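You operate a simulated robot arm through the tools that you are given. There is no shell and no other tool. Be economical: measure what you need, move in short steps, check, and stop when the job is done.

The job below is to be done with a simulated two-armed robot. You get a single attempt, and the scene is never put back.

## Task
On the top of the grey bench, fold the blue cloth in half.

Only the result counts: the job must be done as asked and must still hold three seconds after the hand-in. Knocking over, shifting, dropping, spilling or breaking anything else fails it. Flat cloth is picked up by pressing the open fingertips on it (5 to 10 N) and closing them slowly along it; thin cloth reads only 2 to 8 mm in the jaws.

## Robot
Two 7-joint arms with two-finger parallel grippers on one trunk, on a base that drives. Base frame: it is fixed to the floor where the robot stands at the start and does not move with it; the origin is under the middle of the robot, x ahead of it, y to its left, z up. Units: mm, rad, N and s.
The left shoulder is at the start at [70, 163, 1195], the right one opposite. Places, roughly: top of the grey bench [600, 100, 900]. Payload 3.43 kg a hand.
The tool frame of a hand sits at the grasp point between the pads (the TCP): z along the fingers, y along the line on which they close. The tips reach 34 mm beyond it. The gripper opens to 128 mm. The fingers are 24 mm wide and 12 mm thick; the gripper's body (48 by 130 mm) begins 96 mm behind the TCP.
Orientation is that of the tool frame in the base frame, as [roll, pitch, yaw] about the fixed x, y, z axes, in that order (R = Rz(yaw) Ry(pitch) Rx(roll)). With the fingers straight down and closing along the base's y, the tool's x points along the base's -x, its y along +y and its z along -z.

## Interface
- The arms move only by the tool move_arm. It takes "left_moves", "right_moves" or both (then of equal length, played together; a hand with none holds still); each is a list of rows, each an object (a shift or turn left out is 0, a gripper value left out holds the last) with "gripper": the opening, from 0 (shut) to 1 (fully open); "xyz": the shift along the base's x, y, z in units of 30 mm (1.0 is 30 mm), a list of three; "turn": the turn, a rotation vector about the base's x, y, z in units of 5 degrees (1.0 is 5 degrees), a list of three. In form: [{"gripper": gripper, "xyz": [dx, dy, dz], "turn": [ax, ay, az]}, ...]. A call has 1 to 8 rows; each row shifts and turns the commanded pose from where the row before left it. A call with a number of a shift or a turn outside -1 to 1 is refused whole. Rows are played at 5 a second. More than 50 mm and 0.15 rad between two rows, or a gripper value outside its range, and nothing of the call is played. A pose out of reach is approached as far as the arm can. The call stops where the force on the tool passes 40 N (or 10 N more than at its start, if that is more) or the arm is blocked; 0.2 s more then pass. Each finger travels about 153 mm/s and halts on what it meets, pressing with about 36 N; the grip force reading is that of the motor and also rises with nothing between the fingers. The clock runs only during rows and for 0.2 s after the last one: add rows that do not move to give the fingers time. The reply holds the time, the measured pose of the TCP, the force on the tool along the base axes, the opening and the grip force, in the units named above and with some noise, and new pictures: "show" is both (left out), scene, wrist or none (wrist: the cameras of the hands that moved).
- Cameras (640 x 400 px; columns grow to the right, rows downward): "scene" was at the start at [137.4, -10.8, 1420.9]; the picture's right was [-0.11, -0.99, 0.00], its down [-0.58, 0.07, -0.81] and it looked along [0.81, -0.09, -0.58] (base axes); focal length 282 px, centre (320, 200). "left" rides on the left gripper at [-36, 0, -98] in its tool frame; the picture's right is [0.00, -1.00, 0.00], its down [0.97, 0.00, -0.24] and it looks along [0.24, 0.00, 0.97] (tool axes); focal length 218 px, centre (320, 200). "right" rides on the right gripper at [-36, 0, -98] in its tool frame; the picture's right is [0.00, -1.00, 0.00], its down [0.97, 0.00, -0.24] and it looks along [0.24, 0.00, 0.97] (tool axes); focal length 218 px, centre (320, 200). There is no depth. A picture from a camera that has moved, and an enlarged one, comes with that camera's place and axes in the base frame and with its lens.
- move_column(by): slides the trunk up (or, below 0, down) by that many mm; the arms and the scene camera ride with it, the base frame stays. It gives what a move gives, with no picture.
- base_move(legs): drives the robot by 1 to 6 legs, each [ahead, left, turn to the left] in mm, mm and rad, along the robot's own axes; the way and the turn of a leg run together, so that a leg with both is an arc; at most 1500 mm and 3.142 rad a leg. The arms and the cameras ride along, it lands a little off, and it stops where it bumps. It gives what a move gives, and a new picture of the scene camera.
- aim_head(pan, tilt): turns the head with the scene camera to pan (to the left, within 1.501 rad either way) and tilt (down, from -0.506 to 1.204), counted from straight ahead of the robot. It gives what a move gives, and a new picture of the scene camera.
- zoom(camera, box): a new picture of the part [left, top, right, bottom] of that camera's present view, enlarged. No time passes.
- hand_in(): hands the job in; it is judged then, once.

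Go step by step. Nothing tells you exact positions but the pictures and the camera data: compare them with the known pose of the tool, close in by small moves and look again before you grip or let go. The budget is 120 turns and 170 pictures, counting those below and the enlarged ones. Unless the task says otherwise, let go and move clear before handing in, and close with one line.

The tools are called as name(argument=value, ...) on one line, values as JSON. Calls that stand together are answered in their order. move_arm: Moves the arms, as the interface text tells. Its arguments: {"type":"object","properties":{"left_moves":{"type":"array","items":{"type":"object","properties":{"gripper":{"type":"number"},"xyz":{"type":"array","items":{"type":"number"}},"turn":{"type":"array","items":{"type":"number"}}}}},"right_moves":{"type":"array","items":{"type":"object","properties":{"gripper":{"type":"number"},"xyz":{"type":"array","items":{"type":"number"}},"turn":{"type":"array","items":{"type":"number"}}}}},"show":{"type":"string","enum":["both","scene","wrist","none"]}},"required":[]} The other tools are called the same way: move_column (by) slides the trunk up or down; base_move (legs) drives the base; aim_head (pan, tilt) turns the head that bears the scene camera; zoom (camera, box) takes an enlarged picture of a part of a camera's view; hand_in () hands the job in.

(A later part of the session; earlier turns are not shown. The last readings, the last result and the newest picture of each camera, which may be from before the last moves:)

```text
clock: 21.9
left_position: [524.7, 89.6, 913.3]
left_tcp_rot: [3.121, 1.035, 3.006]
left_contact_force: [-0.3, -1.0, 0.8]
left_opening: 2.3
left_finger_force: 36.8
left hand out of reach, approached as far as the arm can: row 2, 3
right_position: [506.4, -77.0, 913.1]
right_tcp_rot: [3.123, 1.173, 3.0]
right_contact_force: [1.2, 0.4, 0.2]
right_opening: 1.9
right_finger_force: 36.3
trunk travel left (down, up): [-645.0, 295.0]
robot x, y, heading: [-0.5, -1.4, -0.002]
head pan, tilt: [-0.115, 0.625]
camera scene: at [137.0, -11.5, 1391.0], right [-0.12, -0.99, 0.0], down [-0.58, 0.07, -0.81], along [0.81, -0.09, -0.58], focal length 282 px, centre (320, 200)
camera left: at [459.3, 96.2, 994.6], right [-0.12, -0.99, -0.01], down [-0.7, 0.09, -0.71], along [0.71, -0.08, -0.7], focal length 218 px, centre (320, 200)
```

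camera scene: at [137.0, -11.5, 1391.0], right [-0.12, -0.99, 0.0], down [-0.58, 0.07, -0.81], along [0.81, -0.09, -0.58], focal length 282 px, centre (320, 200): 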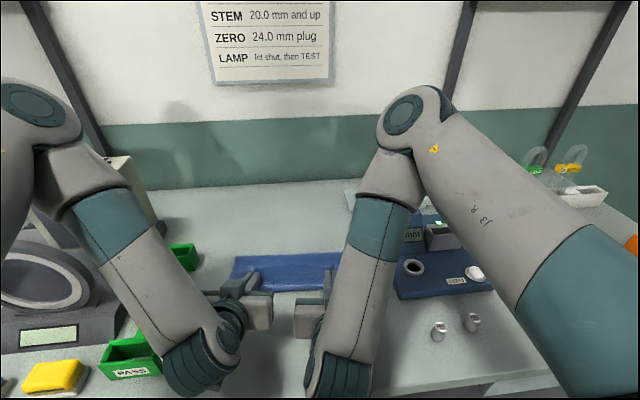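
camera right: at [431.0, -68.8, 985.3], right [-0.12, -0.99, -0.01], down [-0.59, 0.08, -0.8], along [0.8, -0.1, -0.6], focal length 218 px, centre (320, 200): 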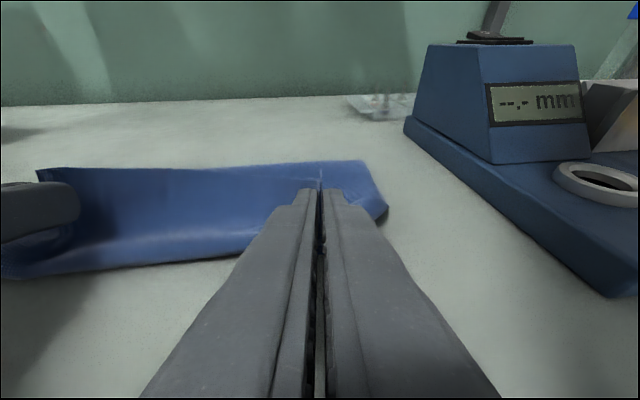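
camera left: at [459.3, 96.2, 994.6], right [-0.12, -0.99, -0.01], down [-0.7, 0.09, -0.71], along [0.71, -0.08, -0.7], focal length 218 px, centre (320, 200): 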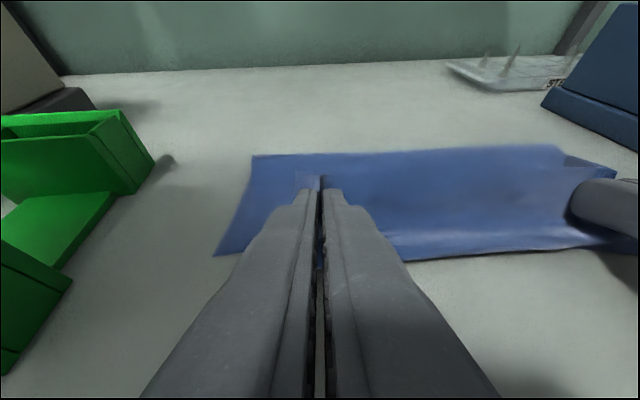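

Both tips are within 5–8 mm of the bench and y is close to the target. I'll open gently and back out along the fingers.

move_arm(left_moves=[{"gripper": 0.06}, {"gripper": 0.12}, {"gripper": 0.2}, {"xyz": [-0.4, 0, 0.25]}, {"xyz": [-0.6, 0, 0.4]}, {"xyz": [-0.6, 0, 0.6]}, {"xyz": [-0.5, 0, 0.9]}], right_moves=[{"gripper": 0.06}, {"gripper": 0.12}, {"gripper": 0.2}, {"xyz": [-0.4, 0, 0.2]}, {"xyz": [-0.6, 0, 0.3]}, {"xyz": [-0.6, 0, 0.6]}, {"xyz": [-0.5, 0, 0.9]}])

```text
clock: 23.5
left_position: [518.6, 68.6, 933.3]
left_tcp_rot: [3.103, 1.029, 2.997]
left_contact_force: [0.2, 5.8, 0.8]
left_opening: 25.5
left_finger_force: 0.1
left hand out of reach, approached as far as the arm can: row 4, 5, 6, 7
right_position: [472.5, -60.8, 940.5]
right_tcp_rot: [-3.132, 1.174, 3.015]
right_contact_force: [-0.7, -5.5, 0.0]
right_opening: 25.7
right_finger_force: 0.1
right hand out of reach, approached as far as the arm can: row 5, 6, 7
trunk travel left (down, up): [-645.0, 295.0]
robot x, y, heading: [-0.9, -4.3, -0.003]
head pan, tilt: [-0.115, 0.625]
stopped in row 7 (left hand): the force on the tool passed its limit (the readings are from after the stop); the commanded pose is now the measured one
camera scene: at [136.5, -10.9, 1391.0], right [-0.12, -0.99, 0.0], down [-0.58, 0.07, -0.81], along [0.81, -0.09, -0.58], focal length 282 px, centre (320, 200)
camera right: at [397.8, -51.4, 1011.6], right [-0.14, -0.99, 0.0], down [-0.59, 0.08, -0.8], along [0.79, -0.11, -0.6], focal length 218 px, centre (320, 200)
camera left: at [454.3, 74.7, 1014.9], right [-0.11, -0.99, -0.02], down [-0.7, 0.09, -0.71], along [0.71, -0.06, -0.71], focal length 218 px, centre (320, 200)
```

scene: 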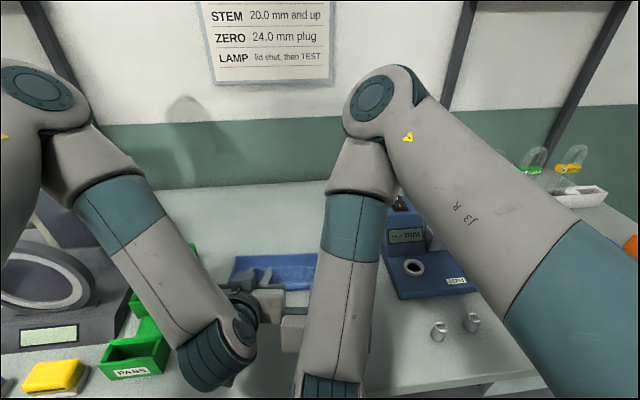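
right: 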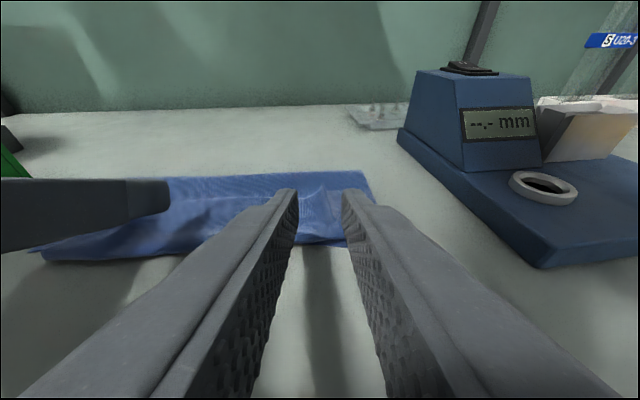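
left: 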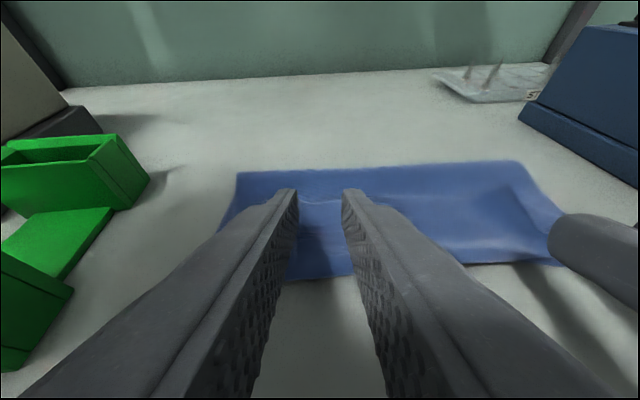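

The grippers were squeezed together while retreating, but the cloth is released. I'll separate the hands and rise while un-tilting.

move_arm(left_moves=[{"xyz": [0, 0, 0.3], "turn": [0.1, 0.8, 0]}, {"xyz": [0, 0.3, 0.5], "turn": [0.1, 0.9, 0]}, {"xyz": [0, 0.3, 0.8], "turn": [0.1, 0.9, 0]}, {"xyz": [0, 0.3, 0.9], "turn": [0.1, 0.9, 0]}, {"xyz": [0, 0.3, 0.9], "turn": [0.1, 0.9, 0]}, {"xyz": [0, 0.3, 0.9], "turn": [0.1, 0.9, 0]}], right_moves=[{"xyz": [0, -0.5, 0.3], "turn": [0.1, 0.8, 0]}, {"xyz": [0, -0.5, 0.5], "turn": [0.1, 0.9, 0]}, {"xyz": [0, -0.4, 0.8], "turn": [0.1, 0.9, 0]}, {"xyz": [0, -0.4, 0.9], "turn": [0.1, 0.9, 0]}, {"xyz": [0, -0.4, 0.9], "turn": [0.1, 0.9, 0]}, {"xyz": [0, -0.4, 0.9], "turn": [0.1, 0.9, 0]}])

```text
clock: 24.9
left_position: [518.7, 115.1, 1065.7]
left_tcp_rot: [3.12, 0.562, 3.009]
left_contact_force: [0.6, -0.5, 0.2]
left_opening: 25.5
left_finger_force: 0.1
right_position: [502.5, -111.3, 1063.7]
right_tcp_rot: [-3.121, 0.707, 3.021]
right_contact_force: [-0.3, 0.6, -0.1]
right_opening: 25.7
right_finger_force: 0.0
right hand out of reach, approached as far as the arm can: row 1, 2, 3, 4
trunk travel left (down, up): [-645.0, 295.0]
robot x, y, heading: [0.2, -2.2, -0.002]
head pan, tilt: [-0.115, 0.625]
camera scene: at [136.3, -11.6, 1391.0], right [-0.12, -0.99, 0.0], down [-0.58, 0.07, -0.81], along [0.81, -0.09, -0.58], focal length 282 px, centre (320, 200)
camera right: at [467.5, -107.3, 1161.0], right [-0.13, -0.99, 0.01], down [-0.89, 0.11, -0.45], along [0.44, -0.07, -0.89], focal length 218 px, centre (320, 200)
camera left: at [497.8, 115.4, 1166.7], right [-0.12, -0.99, -0.02], down [-0.94, 0.12, -0.31], along [0.31, -0.02, -0.95], focal length 218 px, centre (320, 200)
```

scene: 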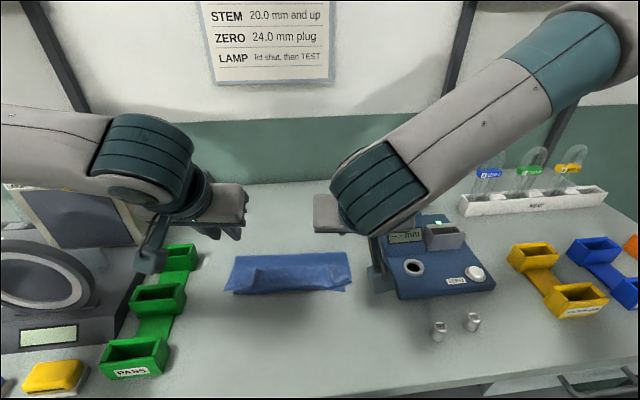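
right: 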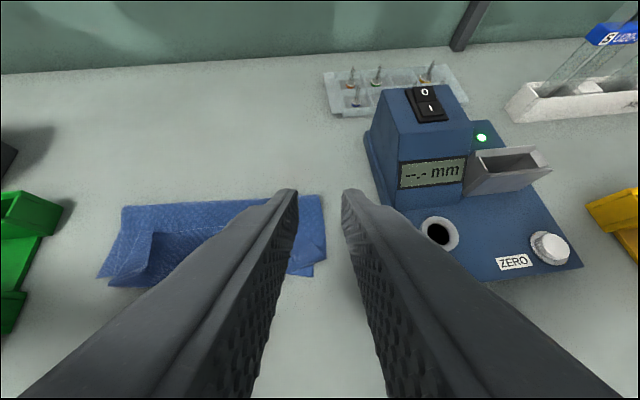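
left: 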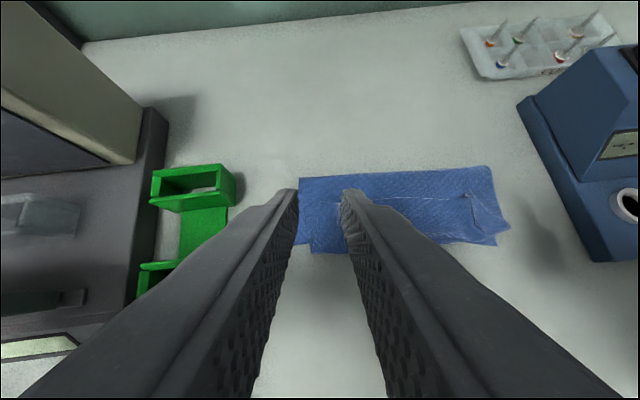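

zoom(camera="scene", box=[200, 230, 380, 320])

zoom(camera="left", box=[270, 140, 540, 280])

zoom(camera="right", box=[80, 160, 360, 310])

```text
3.56 times, centred on (290, 275) of scene
camera zoom: at [136.3, -11.6, 1391.0], right [-0.12, -0.99, 0.0], down [-0.58, 0.07, -0.81], along [0.81, -0.09, -0.58], focal length 1004 px, centre (427, -67)
```

zoom: 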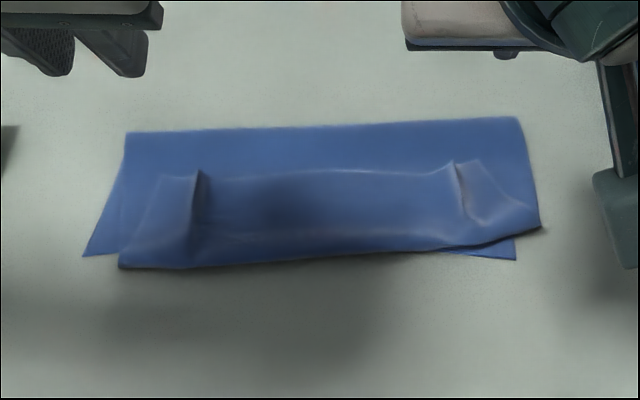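

```text
2.37 times, centred on (405, 210) of left
camera zoom: at [497.8, 115.4, 1166.7], right [-0.12, -0.99, -0.02], down [-0.94, 0.12, -0.31], along [0.31, -0.02, -0.95], focal length 517 px, centre (118, 176)
```

zoom: 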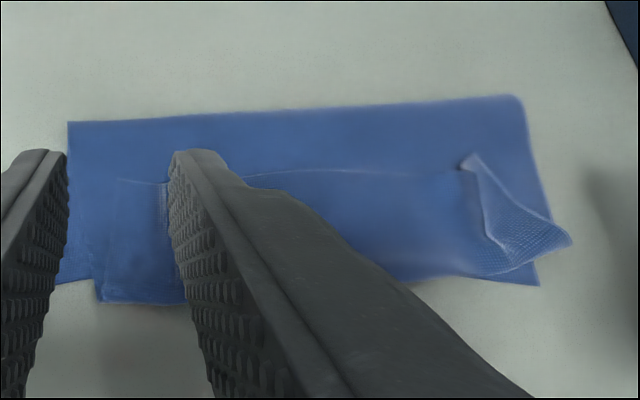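

```text
2.29 times, centred on (220, 235) of right
camera zoom: at [467.5, -107.3, 1161.0], right [-0.13, -0.99, 0.01], down [-0.89, 0.11, -0.45], along [0.44, -0.07, -0.89], focal length 499 px, centre (549, 120)
```

zoom: 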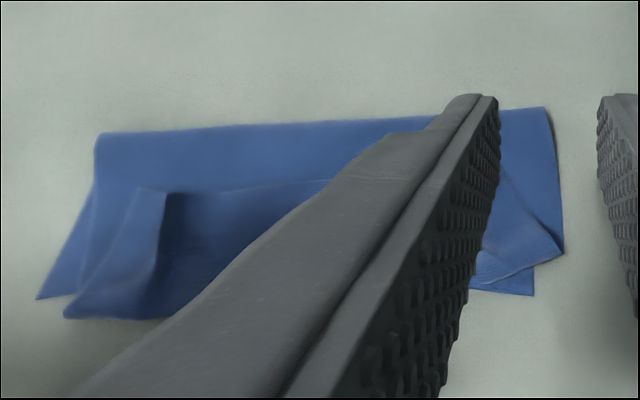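

The cloth folded, but a strip of about 60 mm is turned back on top and the crease is too near. The two pinch ridges still stand up at about (579,84) and (570,-80), so I can re-grip them right at the free edge. I'll bring both hands vertical above them.

move_arm(left_moves=[{"gripper": 0.32, "xyz": [0.27, -0.13, -0.15], "turn": [0.1, 0.8, 0]}, {"xyz": [0.27, -0.13, -0.15], "turn": [0.1, 0.8, 0]}, {"xyz": [0.27, -0.13, -0.2], "turn": [0.1, 0.8, 0]}, {"xyz": [0.27, -0.13, -0.2], "turn": [0.1, 0.8, 0]}, {"xyz": [0.27, -0.13, -0.2], "turn": [0.1, 0.8, 0]}, {"xyz": [0.27, -0.13, -0.2], "turn": [0.1, 0.8, 0]}, {"xyz": [0.27, -0.13, -0.2], "turn": [0.1, 0.8, 0]}, {"xyz": [0.27, -0.13, -0.2], "turn": [0.1, 0.8, 0]}], right_moves=[{"gripper": 0.32, "xyz": [0.3, 0.13, -0.15], "turn": [0.12, 1.0, 0]}, {"xyz": [0.3, 0.13, -0.15], "turn": [0.12, 1.0, 0]}, {"xyz": [0.3, 0.13, -0.2], "turn": [0.12, 1.0, 0]}, {"xyz": [0.3, 0.13, -0.2], "turn": [0.12, 1.0, 0]}, {"xyz": [0.3, 0.13, -0.2], "turn": [0.12, 1.0, 0]}, {"xyz": [0.3, 0.13, -0.2], "turn": [0.12, 1.0, 0]}, {"xyz": [0.3, 0.13, -0.2], "turn": [0.12, 1.0, 0]}, {"xyz": [0.3, 0.13, -0.2], "turn": [0.12, 1.0, 0]}], show="wrist")

```text
clock: 26.7
left_position: [585.7, 82.4, 1016.5]
left_tcp_rot: [3.124, -0.005, 3.011]
left_contact_force: [0.5, 0.1, 0.7]
left_opening: 41.1
left_finger_force: 0.1
right_position: [579.1, -81.3, 1012.2]
right_tcp_rot: [-3.12, 0.001, 3.022]
right_contact_force: [-0.1, 0.3, 0.4]
right_opening: 41.1
right_finger_force: 0.1
trunk travel left (down, up): [-645.0, 295.0]
robot x, y, heading: [1.5, 1.8, -0.0]
head pan, tilt: [-0.115, 0.625]
camera right: at [615.2, -84.6, 1109.9], right [-0.12, -0.99, 0.02], down [-0.96, 0.12, 0.24], along [-0.24, 0.01, -0.97], focal length 218 px, centre (320, 200)
camera left: at [621.8, 76.2, 1114.0], right [-0.13, -0.99, -0.02], down [-0.96, 0.12, 0.24], along [-0.24, 0.05, -0.97], focal length 218 px, centre (320, 200)
```

right: 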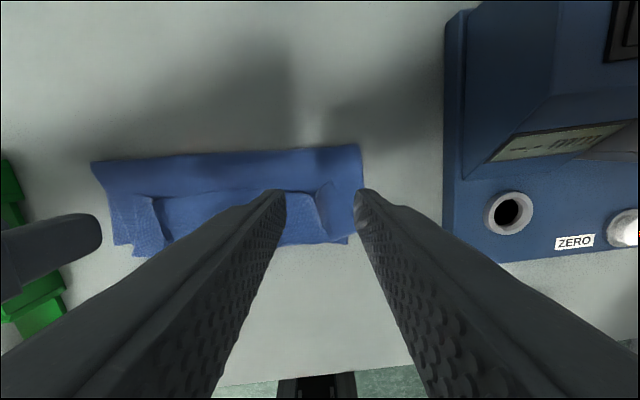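
left: 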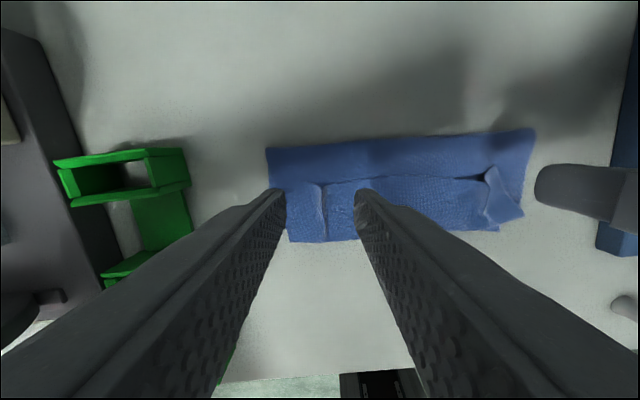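

Both ridges sit between the open fingers, with only about 10 mm of finger overlap at the free edge, as I wanted. Descending to just above the cloth.

move_arm(left_moves=[{"xyz": [0, 0, -0.9]}, {"xyz": [0, 0, -0.9]}, {"xyz": [0, 0, -0.7]}, {"xyz": [0, 0, -0.4]}], right_moves=[{"xyz": [0, 0, -0.9]}, {"xyz": [0, 0, -0.9]}, {"xyz": [0, 0, -0.6]}, {"xyz": [0, 0, -0.4]}], show="wrist")

```text
clock: 27.7
left_position: [584.8, 84.4, 930.1]
left_tcp_rot: [3.125, 0.0, 3.01]
left_contact_force: [-0.7, -0.6, 0.4]
left_opening: 41.2
left_finger_force: 0.1
right_position: [578.8, -78.8, 926.0]
right_tcp_rot: [-3.121, 0.005, 3.022]
right_contact_force: [0.9, -0.3, 0.5]
right_opening: 40.6
right_finger_force: 0.1
trunk travel left (down, up): [-645.0, 295.0]
robot x, y, heading: [-1.9, -0.2, -0.001]
head pan, tilt: [-0.115, 0.625]
camera right: at [615.2, -81.9, 1023.6], right [-0.12, -0.99, 0.02], down [-0.96, 0.12, 0.24], along [-0.24, 0.01, -0.97], focal length 218 px, centre (320, 200)
camera left: at [620.1, 77.2, 1027.5], right [-0.13, -0.99, -0.02], down [-0.96, 0.12, 0.24], along [-0.24, 0.05, -0.97], focal length 218 px, centre (320, 200)
```

right: 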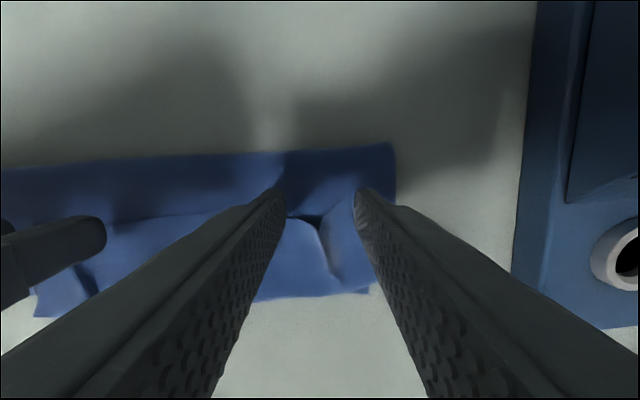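
left: 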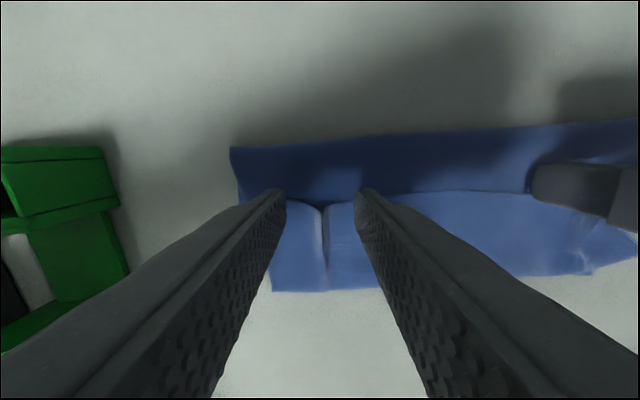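

Left overlap is about 10 mm, but the right has only about 5 mm. I'll shift the right hand in, lower both a bit more, and start closing.

move_arm(left_moves=[{"xyz": [0, 0, -0.2]}, {}, {"gripper": 0.25}, {"gripper": 0.18}, {"gripper": 0.12}], right_moves=[{"xyz": [-0.17, 0, 0]}, {"xyz": [0, 0, -0.08]}, {"gripper": 0.25}, {"gripper": 0.18}, {"gripper": 0.12}], show="wrist")

```text
clock: 28.9
left_position: [585.1, 83.2, 924.4]
left_tcp_rot: [3.122, 0.001, 3.013]
left_contact_force: [0.1, 0.7, 0.4]
left_opening: 15.4
left_finger_force: 0.1
right_position: [573.1, -78.2, 924.7]
right_tcp_rot: [-3.12, 0.005, 3.021]
right_contact_force: [0.0, -0.8, -0.4]
right_opening: 15.3
right_finger_force: 0.0
trunk travel left (down, up): [-645.0, 295.0]
robot x, y, heading: [-2.0, 0.4, -0.001]
head pan, tilt: [-0.115, 0.625]
camera right: at [609.4, -81.4, 1023.3], right [-0.12, -0.99, 0.02], down [-0.96, 0.12, 0.24], along [-0.24, 0.01, -0.97], focal length 218 px, centre (320, 200)
camera left: at [619.8, 77.2, 1022.0], right [-0.13, -0.99, -0.02], down [-0.96, 0.12, 0.24], along [-0.24, 0.05, -0.97], focal length 218 px, centre (320, 200)
```

right: 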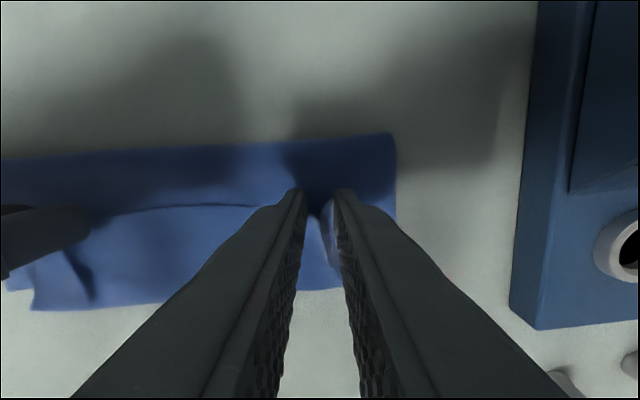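
left: 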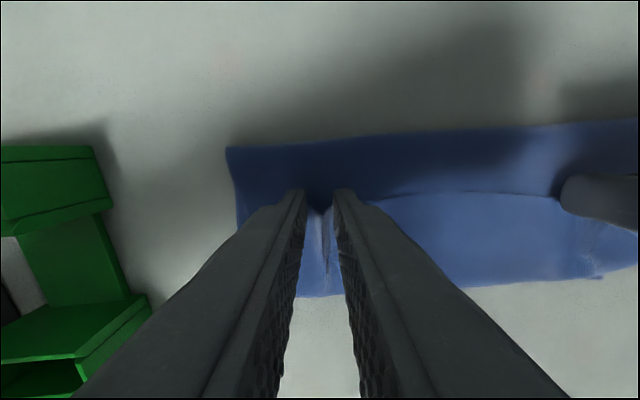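

The ridges are between the fingers on both sides. I'll lower a few more mm and close fully.

move_arm(left_moves=[{"xyz": [0, 0, -0.1]}, {"gripper": 0.07}, {"gripper": 0.03}, {"gripper": 0}, {}], right_moves=[{"xyz": [0, 0, -0.1]}, {"gripper": 0.07}, {"gripper": 0.03}, {"gripper": 0}, {}], show="none")

move_arm(left_moves=[{"xyz": [0, 0, 0.3]}, {"xyz": [0.1, 0, 0.6]}, {"xyz": [0.2, 0, 0.6]}], right_moves=[{"xyz": [0, 0, 0.3]}, {"xyz": [0.1, 0, 0.6]}, {"xyz": [0.2, 0, 0.6]}])

```text
clock: 30.1
left_position: [584.3, 82.2, 921.6]
left_tcp_rot: [3.126, 0.001, 3.01]
left_contact_force: [-0.9, -4.2, -0.3]
left_opening: 1.8
left_finger_force: 35.8
right_position: [572.4, -78.8, 922.5]
right_tcp_rot: [-3.12, 0.006, 3.021]
right_contact_force: [0.0, 4.8, -0.6]
right_opening: 2.1
right_finger_force: 36.3
trunk travel left (down, up): [-645.0, 295.0]
robot x, y, heading: [0.5, -2.7, -0.004]
head pan, tilt: [-0.115, 0.625]
```

```text
clock: 30.9
left_position: [592.7, 83.4, 965.4]
left_tcp_rot: [3.122, 0.0, 3.012]
left_contact_force: [-1.3, -6.4, 0.1]
left_opening: 1.9
left_finger_force: 35.6
right_position: [583.0, -77.3, 968.2]
right_tcp_rot: [-3.122, 0.004, 3.023]
right_contact_force: [1.0, 4.6, 0.4]
right_opening: 2.1
right_finger_force: 35.7
trunk travel left (down, up): [-645.0, 295.0]
robot x, y, heading: [0.8, 3.3, -0.001]
head pan, tilt: [-0.115, 0.625]
camera scene: at [137.2, -10.8, 1390.9], right [-0.12, -0.99, 0.0], down [-0.58, 0.07, -0.81], along [0.81, -0.09, -0.58], focal length 282 px, centre (320, 200)
camera right: at [617.8, -82.1, 1066.5], right [-0.12, -0.99, 0.02], down [-0.96, 0.12, 0.24], along [-0.24, 0.01, -0.97], focal length 218 px, centre (320, 200)
camera left: at [628.7, 76.9, 1063.7], right [-0.13, -0.99, -0.02], down [-0.96, 0.12, 0.24], along [-0.24, 0.05, -0.97], focal length 218 px, centre (320, 200)
```

scene: 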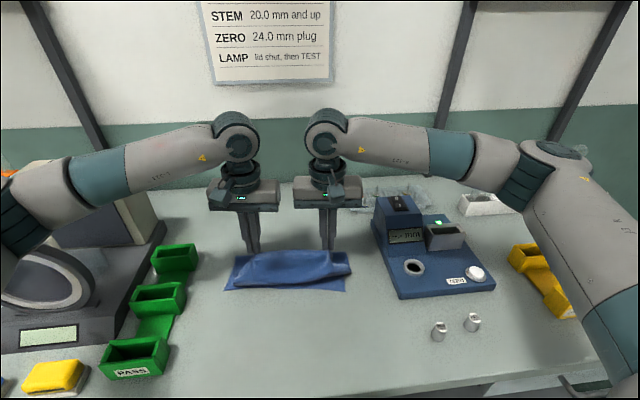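
right: 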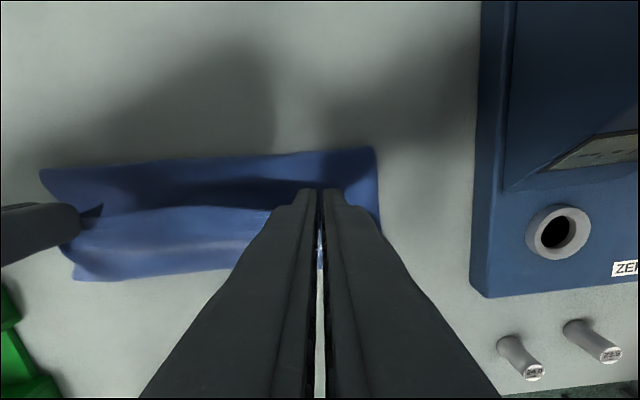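
left: 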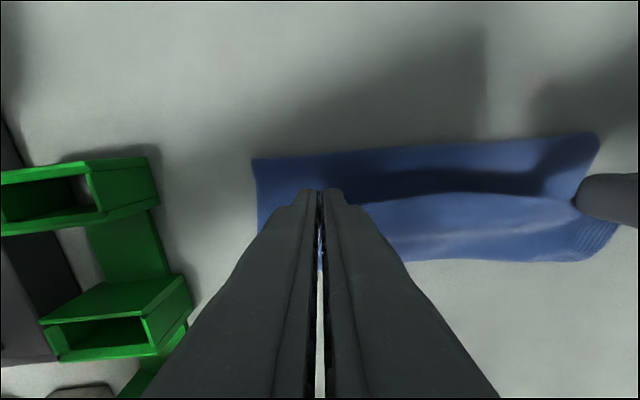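

Both hands have the free edge again, with only a small overlap. I'll lift it up and toward far to unroll the crease back past the middle before folding again.

move_arm(left_moves=[{"xyz": [0.6, 0, 0.9]}, {"xyz": [0.8, -0.05, 0.9]}, {"xyz": [0.9, -0.05, 0.8]}, {"xyz": [0.9, 0, -0.1]}, {"xyz": [0.6, 0, -0.3]}], right_moves=[{"xyz": [0.6, 0, 0.9]}, {"xyz": [0.7, -0.1, 0.9]}, {"xyz": [0.7, -0.05, 0.8]}, {"xyz": [0.9, 0, -0.1]}, {"xyz": [0.5, 0, -0.3]}])

```text
clock: 32.1
left_position: [709.8, 80.4, 1030.4]
left_tcp_rot: [3.123, -0.001, 3.011]
left_contact_force: [-2.7, -13.2, 0.4]
left_opening: 2.0
left_finger_force: 36.4
right_position: [682.8, -84.2, 1032.0]
right_tcp_rot: [-3.12, 0.003, 3.024]
right_contact_force: [2.1, 14.1, 0.5]
right_opening: 2.3
right_finger_force: 35.9
trunk travel left (down, up): [-645.0, 295.0]
robot x, y, heading: [-1.3, -1.7, -0.002]
head pan, tilt: [-0.115, 0.625]
camera scene: at [138.2, -10.9, 1390.8], right [-0.11, -0.99, 0.0], down [-0.58, 0.07, -0.81], along [0.81, -0.09, -0.58], focal length 282 px, centre (320, 200)
camera right: at [718.9, -86.8, 1129.9], right [-0.12, -0.99, 0.02], down [-0.96, 0.12, 0.24], along [-0.24, 0.01, -0.97], focal length 218 px, centre (320, 200)
camera left: at [744.3, 74.3, 1128.4], right [-0.13, -0.99, -0.02], down [-0.96, 0.12, 0.24], along [-0.24, 0.05, -0.97], focal length 218 px, centre (320, 200)
```

scene: 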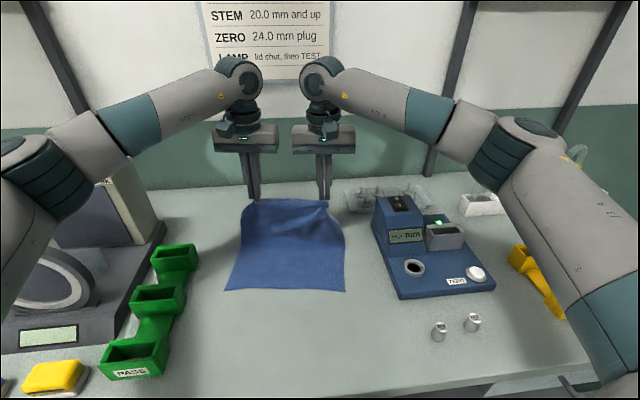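
right: 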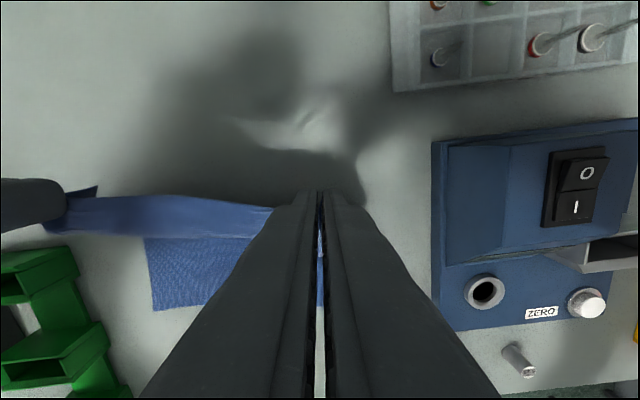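
left: 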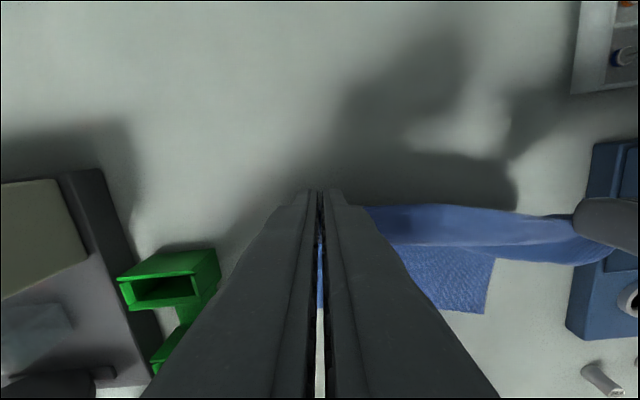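

The lower half is still flat with its near edge at about (537,150)–(509,-102), and the sheet is fully unrolled past the middle. I'll fold it over again along the arc with a moderate tilt.

move_arm(left_moves=[{"xyz": [-0.76, 0.02, 0.1], "turn": [-0.09, -0.69, 0]}, {"xyz": [-0.78, 0.03, 0], "turn": [-0.09, -0.69, 0]}, {"xyz": [-0.77, 0.04, -0.12], "turn": [-0.09, -0.69, 0]}, {"xyz": [-0.74, 0.04, -0.25], "turn": [-0.09, -0.69, 0]}, {"xyz": [-0.69, 0.04, -0.375], "turn": [-0.09, -0.69, 0]}, {"xyz": [-0.61, 0.04, -0.48], "turn": [-0.09, -0.69, 0]}, {"xyz": [-0.52, 0.05, -0.59], "turn": [-0.09, -0.69, 0]}], right_moves=[{"xyz": [-0.74, 0.07, 0.1], "turn": [-0.09, -0.69, 0]}, {"xyz": [-0.75, 0.06, 0], "turn": [-0.09, -0.69, 0]}, {"xyz": [-0.75, 0.05, -0.12], "turn": [-0.09, -0.69, 0]}, {"xyz": [-0.72, 0.05, -0.25], "turn": [-0.09, -0.69, 0]}, {"xyz": [-0.67, 0.05, -0.375], "turn": [-0.09, -0.69, 0]}, {"xyz": [-0.59, 0.05, -0.48], "turn": [-0.09, -0.69, 0]}, {"xyz": [-0.5, 0.05, -0.59], "turn": [-0.09, -0.69, 0]}], show="wrist")

```text
clock: 33.7
left_position: [563.3, 87.6, 979.8]
left_tcp_rot: [3.124, 0.427, 3.012]
left_contact_force: [-0.8, -6.7, -0.4]
left_opening: 1.9
left_finger_force: 35.6
right_position: [539.7, -73.2, 983.4]
right_tcp_rot: [-3.116, 0.431, 3.02]
right_contact_force: [0.0, 6.7, -0.2]
right_opening: 2.1
right_finger_force: 36.3
trunk travel left (down, up): [-645.0, 295.0]
robot x, y, heading: [3.1, -2.6, 0.003]
head pan, tilt: [-0.115, 0.625]
camera right: at [533.0, -70.8, 1087.7], right [-0.13, -0.99, 0.02], down [-0.97, 0.12, -0.19], along [0.18, -0.05, -0.98], focal length 218 px, centre (320, 200)
camera left: at [554.9, 87.3, 1083.9], right [-0.12, -0.99, -0.02], down [-0.98, 0.12, -0.18], along [0.18, -0.01, -0.98], focal length 218 px, centre (320, 200)
```

right: 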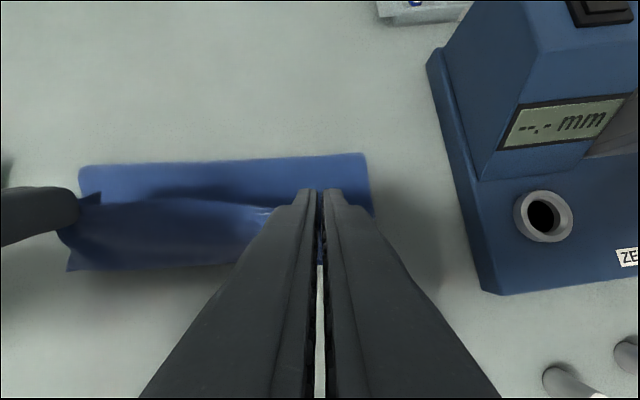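
left: 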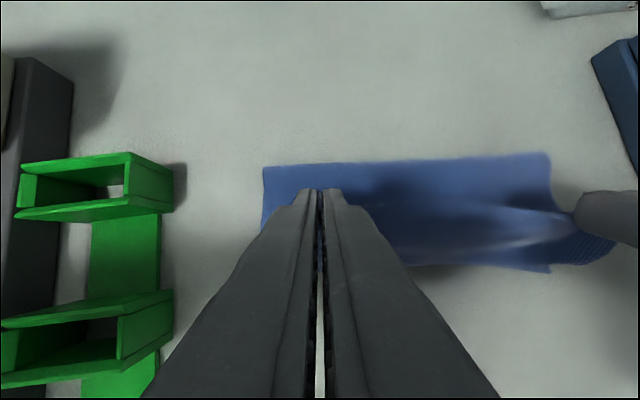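

The crease has slid too far toward the near side (x≈611–630 instead of ~655) because the sheet was slack and bulged forward. I'll unroll back to the far side until the sheet is taut, then repeat the arc at a stricter radius.

move_arm(left_moves=[{"xyz": [0.55, -0.04, 0.5], "turn": [0.09, 0.69, 0]}, {"xyz": [0.65, -0.04, 0.45], "turn": [0.09, 0.69, 0]}, {"xyz": [0.7, -0.04, 0.35], "turn": [0.09, 0.69, 0]}, {"xyz": [0.8, -0.04, 0.2], "turn": [0.09, 0.69, 0]}, {"xyz": [0.9, -0.04, 0.05], "turn": [0.09, 0.69, 0]}, {"xyz": [1, -0.04, -0.1], "turn": [0.09, 0.69, 0]}, {"xyz": [1, -0.04, -0.25], "turn": [0.09, 0.69, 0]}], right_moves=[{"xyz": [0.55, -0.06, 0.5], "turn": [0.09, 0.69, 0]}, {"xyz": [0.65, -0.06, 0.45], "turn": [0.09, 0.69, 0]}, {"xyz": [0.7, -0.06, 0.35], "turn": [0.09, 0.69, 0]}, {"xyz": [0.8, -0.06, 0.2], "turn": [0.09, 0.69, 0]}, {"xyz": [0.9, -0.06, 0.05], "turn": [0.09, 0.69, 0]}, {"xyz": [1, -0.06, -0.1], "turn": [0.09, 0.69, 0]}, {"xyz": [1, -0.06, -0.25], "turn": [0.09, 0.69, 0]}], show="none")

move_arm(left_moves=[{"xyz": [1, 0, -0.7]}, {"xyz": [1, 0, -0.8]}], right_moves=[{"xyz": [1, 0, -0.7]}, {"xyz": [1, 0, -0.8]}])

```text
clock: 35.3
left_position: [730.0, 76.0, 1013.7]
left_tcp_rot: [3.123, -0.002, 3.01]
left_contact_force: [-1.8, -7.6, -0.2]
left_opening: 1.8
left_finger_force: 36.1
right_position: [711.8, -84.7, 1016.1]
right_tcp_rot: [-3.12, 0.001, 3.021]
right_contact_force: [0.3, 7.6, -0.5]
right_opening: 2.2
right_finger_force: 35.5
trunk travel left (down, up): [-645.0, 295.0]
robot x, y, heading: [-3.0, 0.5, -0.004]
head pan, tilt: [-0.115, 0.625]
```

```text
clock: 35.9
left_position: [789.4, 79.6, 968.9]
left_tcp_rot: [3.126, -0.001, 3.01]
left_contact_force: [-0.1, -7.6, -0.5]
left_opening: 2.0
left_finger_force: 36.6
right_position: [772.8, -83.3, 971.0]
right_tcp_rot: [-3.122, 0.002, 3.02]
right_contact_force: [1.6, 7.5, 0.4]
right_opening: 1.8
right_finger_force: 36.3
trunk travel left (down, up): [-645.0, 295.0]
robot x, y, heading: [-0.6, -1.4, -0.003]
head pan, tilt: [-0.115, 0.625]
camera scene: at [140.0, -11.0, 1390.6], right [-0.12, -0.99, 0.0], down [-0.58, 0.07, -0.81], along [0.8, -0.09, -0.59], focal length 282 px, centre (320, 200)
camera right: at [807.8, -86.4, 1068.7], right [-0.12, -0.99, 0.02], down [-0.96, 0.12, 0.24], along [-0.24, 0.01, -0.97], focal length 218 px, centre (320, 200)
camera left: at [825.5, 73.1, 1067.4], right [-0.13, -0.99, -0.02], down [-0.96, 0.12, 0.24], along [-0.24, 0.05, -0.97], focal length 218 px, centre (320, 200)
```

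scene: 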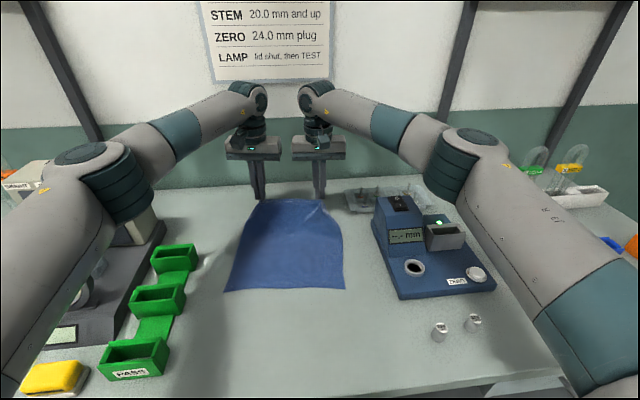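
right: 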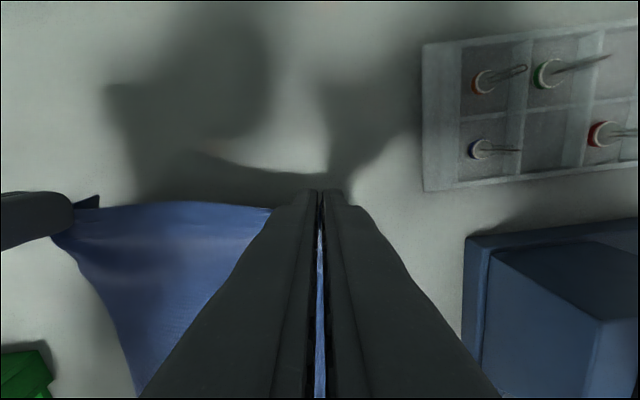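
left: 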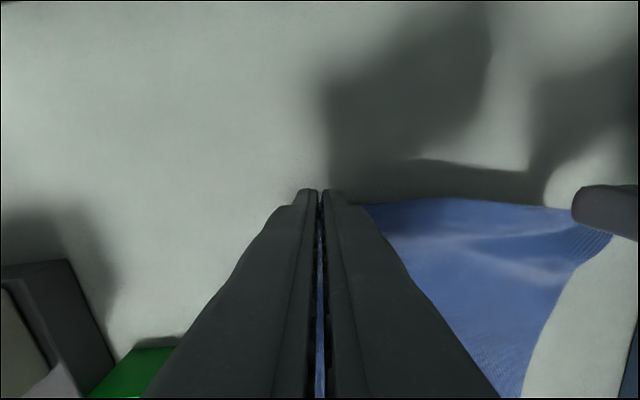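

The sheet is spread out again and held at the edge. I'll now arc over with the exact 124 mm radius about the true midline, first half.

move_arm(left_moves=[{"xyz": [-0.373, 0.035, 0.58], "turn": [-0.07, -0.545, 0]}, {"xyz": [-0.46, 0.035, 0.527], "turn": [-0.07, -0.545, 0]}, {"xyz": [-0.537, 0.035, 0.45], "turn": [-0.07, -0.545, 0]}, {"xyz": [-0.597, 0.035, 0.37], "turn": [-0.07, -0.545, 0]}, {"xyz": [-0.647, 0.035, 0.273], "turn": [-0.07, -0.545, 0]}, {"xyz": [-0.68, 0.035, 0.177], "turn": [-0.07, -0.545, 0]}, {"xyz": [-0.707, 0.035, 0.077], "turn": [-0.07, -0.545, 0]}, {"xyz": [-0.703, 0.035, -0.03], "turn": [-0.07, -0.545, 0]}], right_moves=[{"xyz": [-0.373, 0.035, 0.58], "turn": [-0.07, -0.545, 0]}, {"xyz": [-0.46, 0.035, 0.527], "turn": [-0.07, -0.545, 0]}, {"xyz": [-0.537, 0.035, 0.45], "turn": [-0.07, -0.545, 0]}, {"xyz": [-0.597, 0.035, 0.37], "turn": [-0.07, -0.545, 0]}, {"xyz": [-0.647, 0.035, 0.273], "turn": [-0.07, -0.545, 0]}, {"xyz": [-0.68, 0.035, 0.177], "turn": [-0.07, -0.545, 0]}, {"xyz": [-0.707, 0.035, 0.077], "turn": [-0.07, -0.545, 0]}, {"xyz": [-0.703, 0.035, -0.03], "turn": [-0.07, -0.545, 0]}])

```text
clock: 37.7
left_position: [649.2, 87.4, 1043.3]
left_tcp_rot: [3.123, 0.386, 3.012]
left_contact_force: [-1.0, -9.8, 0.0]
left_opening: 1.9
left_finger_force: 35.8
right_position: [629.0, -76.8, 1048.3]
right_tcp_rot: [-3.119, 0.39, 3.021]
right_contact_force: [1.8, 10.0, -1.1]
right_opening: 2.1
right_finger_force: 35.6
trunk travel left (down, up): [-645.0, 295.0]
robot x, y, heading: [-0.9, -2.5, 0.002]
head pan, tilt: [-0.115, 0.625]
camera scene: at [136.2, -10.4, 1391.1], right [-0.12, -0.99, 0.0], down [-0.58, 0.07, -0.81], along [0.81, -0.09, -0.58], focal length 282 px, centre (320, 200)
camera right: at [624.7, -74.8, 1152.5], right [-0.13, -0.99, 0.02], down [-0.98, 0.12, -0.15], along [0.14, -0.04, -0.99], focal length 218 px, centre (320, 200)
camera left: at [644.8, 85.6, 1147.1], right [-0.12, -0.99, -0.02], down [-0.98, 0.12, -0.14], along [0.14, 0.0, -0.99], focal length 218 px, centre (320, 200)
```

scene: 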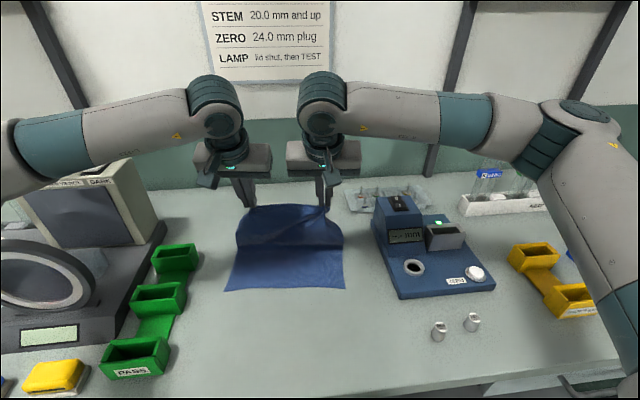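
right: 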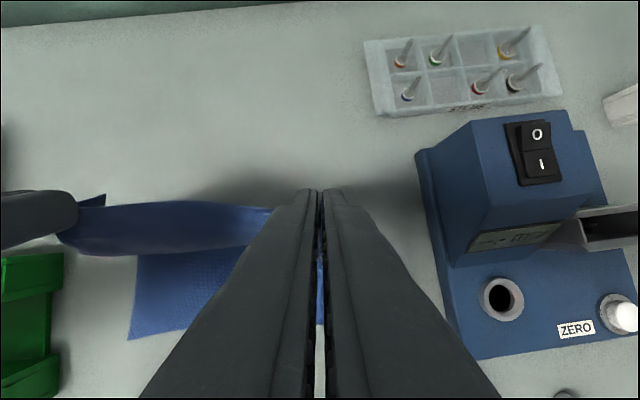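
left: 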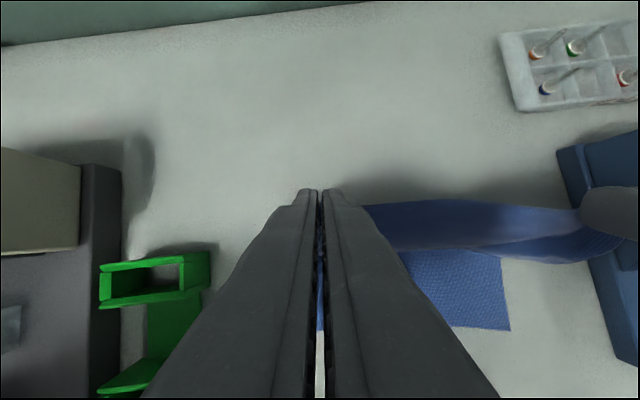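

zoom(camera="scene", box=[200, 190, 380, 302])

```text
3.56 times, centred on (290, 246) of scene
camera zoom: at [136.2, -10.4, 1391.1], right [-0.12, -0.99, 0.0], down [-0.58, 0.07, -0.81], along [0.81, -0.09, -0.58], focal length 1004 px, centre (427, 36)
```

zoom: 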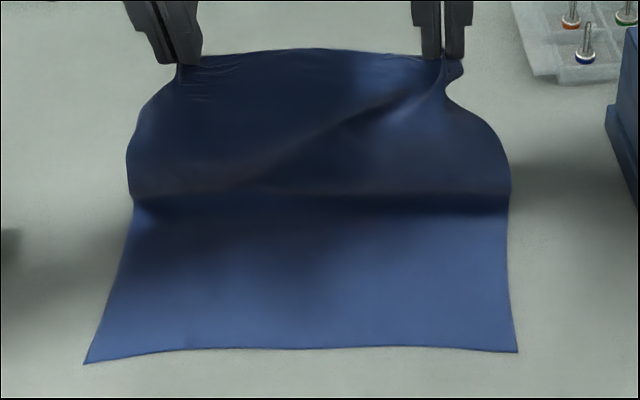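

The crease is now at x≈666/638, right on the midline. I'll continue the arc with a slightly larger radius to keep the sheet taut.

move_arm(left_moves=[{"xyz": [-0.69, 0.035, 0.02], "turn": [-0.07, -0.545, 0]}, {"xyz": [-0.68, 0.035, -0.2], "turn": [-0.07, -0.545, 0]}, {"xyz": [-0.64, 0.035, -0.32], "turn": [-0.07, -0.545, 0]}, {"xyz": [-0.59, 0.035, -0.42], "turn": [-0.07, -0.545, 0]}, {"xyz": [-0.52, 0.035, -0.51], "turn": [-0.07, -0.545, 0]}, {"xyz": [-0.44, 0.035, -0.58], "turn": [-0.07, -0.545, 0]}], right_moves=[{"xyz": [-0.69, 0.035, 0.02], "turn": [-0.07, -0.545, 0]}, {"xyz": [-0.68, 0.035, -0.2], "turn": [-0.07, -0.545, 0]}, {"xyz": [-0.64, 0.035, -0.32], "turn": [-0.07, -0.545, 0]}, {"xyz": [-0.59, 0.035, -0.42], "turn": [-0.07, -0.545, 0]}, {"xyz": [-0.52, 0.035, -0.51], "turn": [-0.07, -0.545, 0]}, {"xyz": [-0.44, 0.035, -0.58], "turn": [-0.07, -0.545, 0]}])

```text
clock: 39.1
left_position: [544.2, 94.2, 983.4]
left_tcp_rot: [3.122, 0.674, 3.013]
left_contact_force: [-1.3, -10.7, 0.0]
left_opening: 1.8
left_finger_force: 35.7
right_position: [523.2, -70.9, 985.9]
right_tcp_rot: [-3.114, 0.68, 3.023]
right_contact_force: [1.6, 11.1, -0.4]
right_opening: 2.2
right_finger_force: 36.8
trunk travel left (down, up): [-645.0, 295.0]
robot x, y, heading: [-2.1, 3.1, 0.001]
head pan, tilt: [-0.115, 0.625]
camera scene: at [137.4, -10.3, 1391.0], right [-0.12, -0.99, 0.0], down [-0.58, 0.07, -0.81], along [0.81, -0.09, -0.58], focal length 282 px, centre (320, 200)
camera right: at [489.6, -65.2, 1084.9], right [-0.14, -0.99, 0.02], down [-0.9, 0.11, -0.42], along [0.42, -0.08, -0.91], focal length 218 px, centre (320, 200)
camera left: at [510.6, 97.4, 1081.6], right [-0.12, -0.99, -0.02], down [-0.9, 0.11, -0.42], along [0.42, -0.03, -0.91], focal length 218 px, centre (320, 200)
```

scene: 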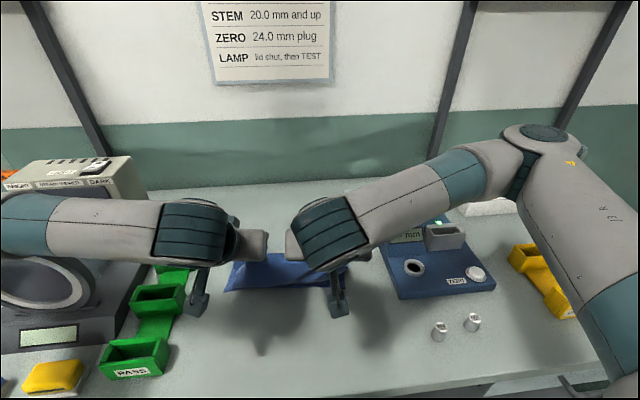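
right: 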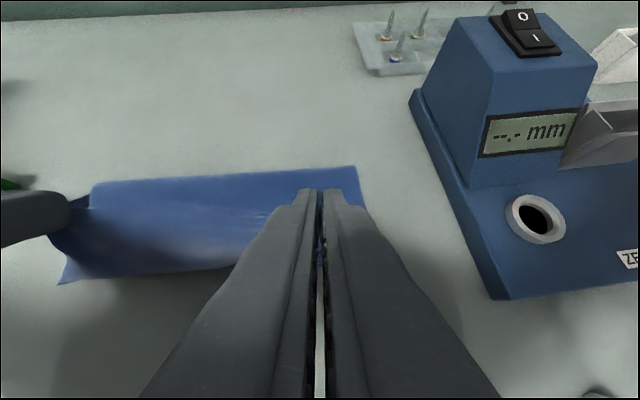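
left: 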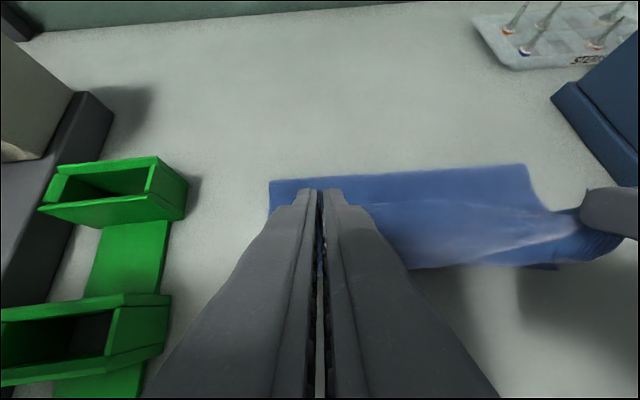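

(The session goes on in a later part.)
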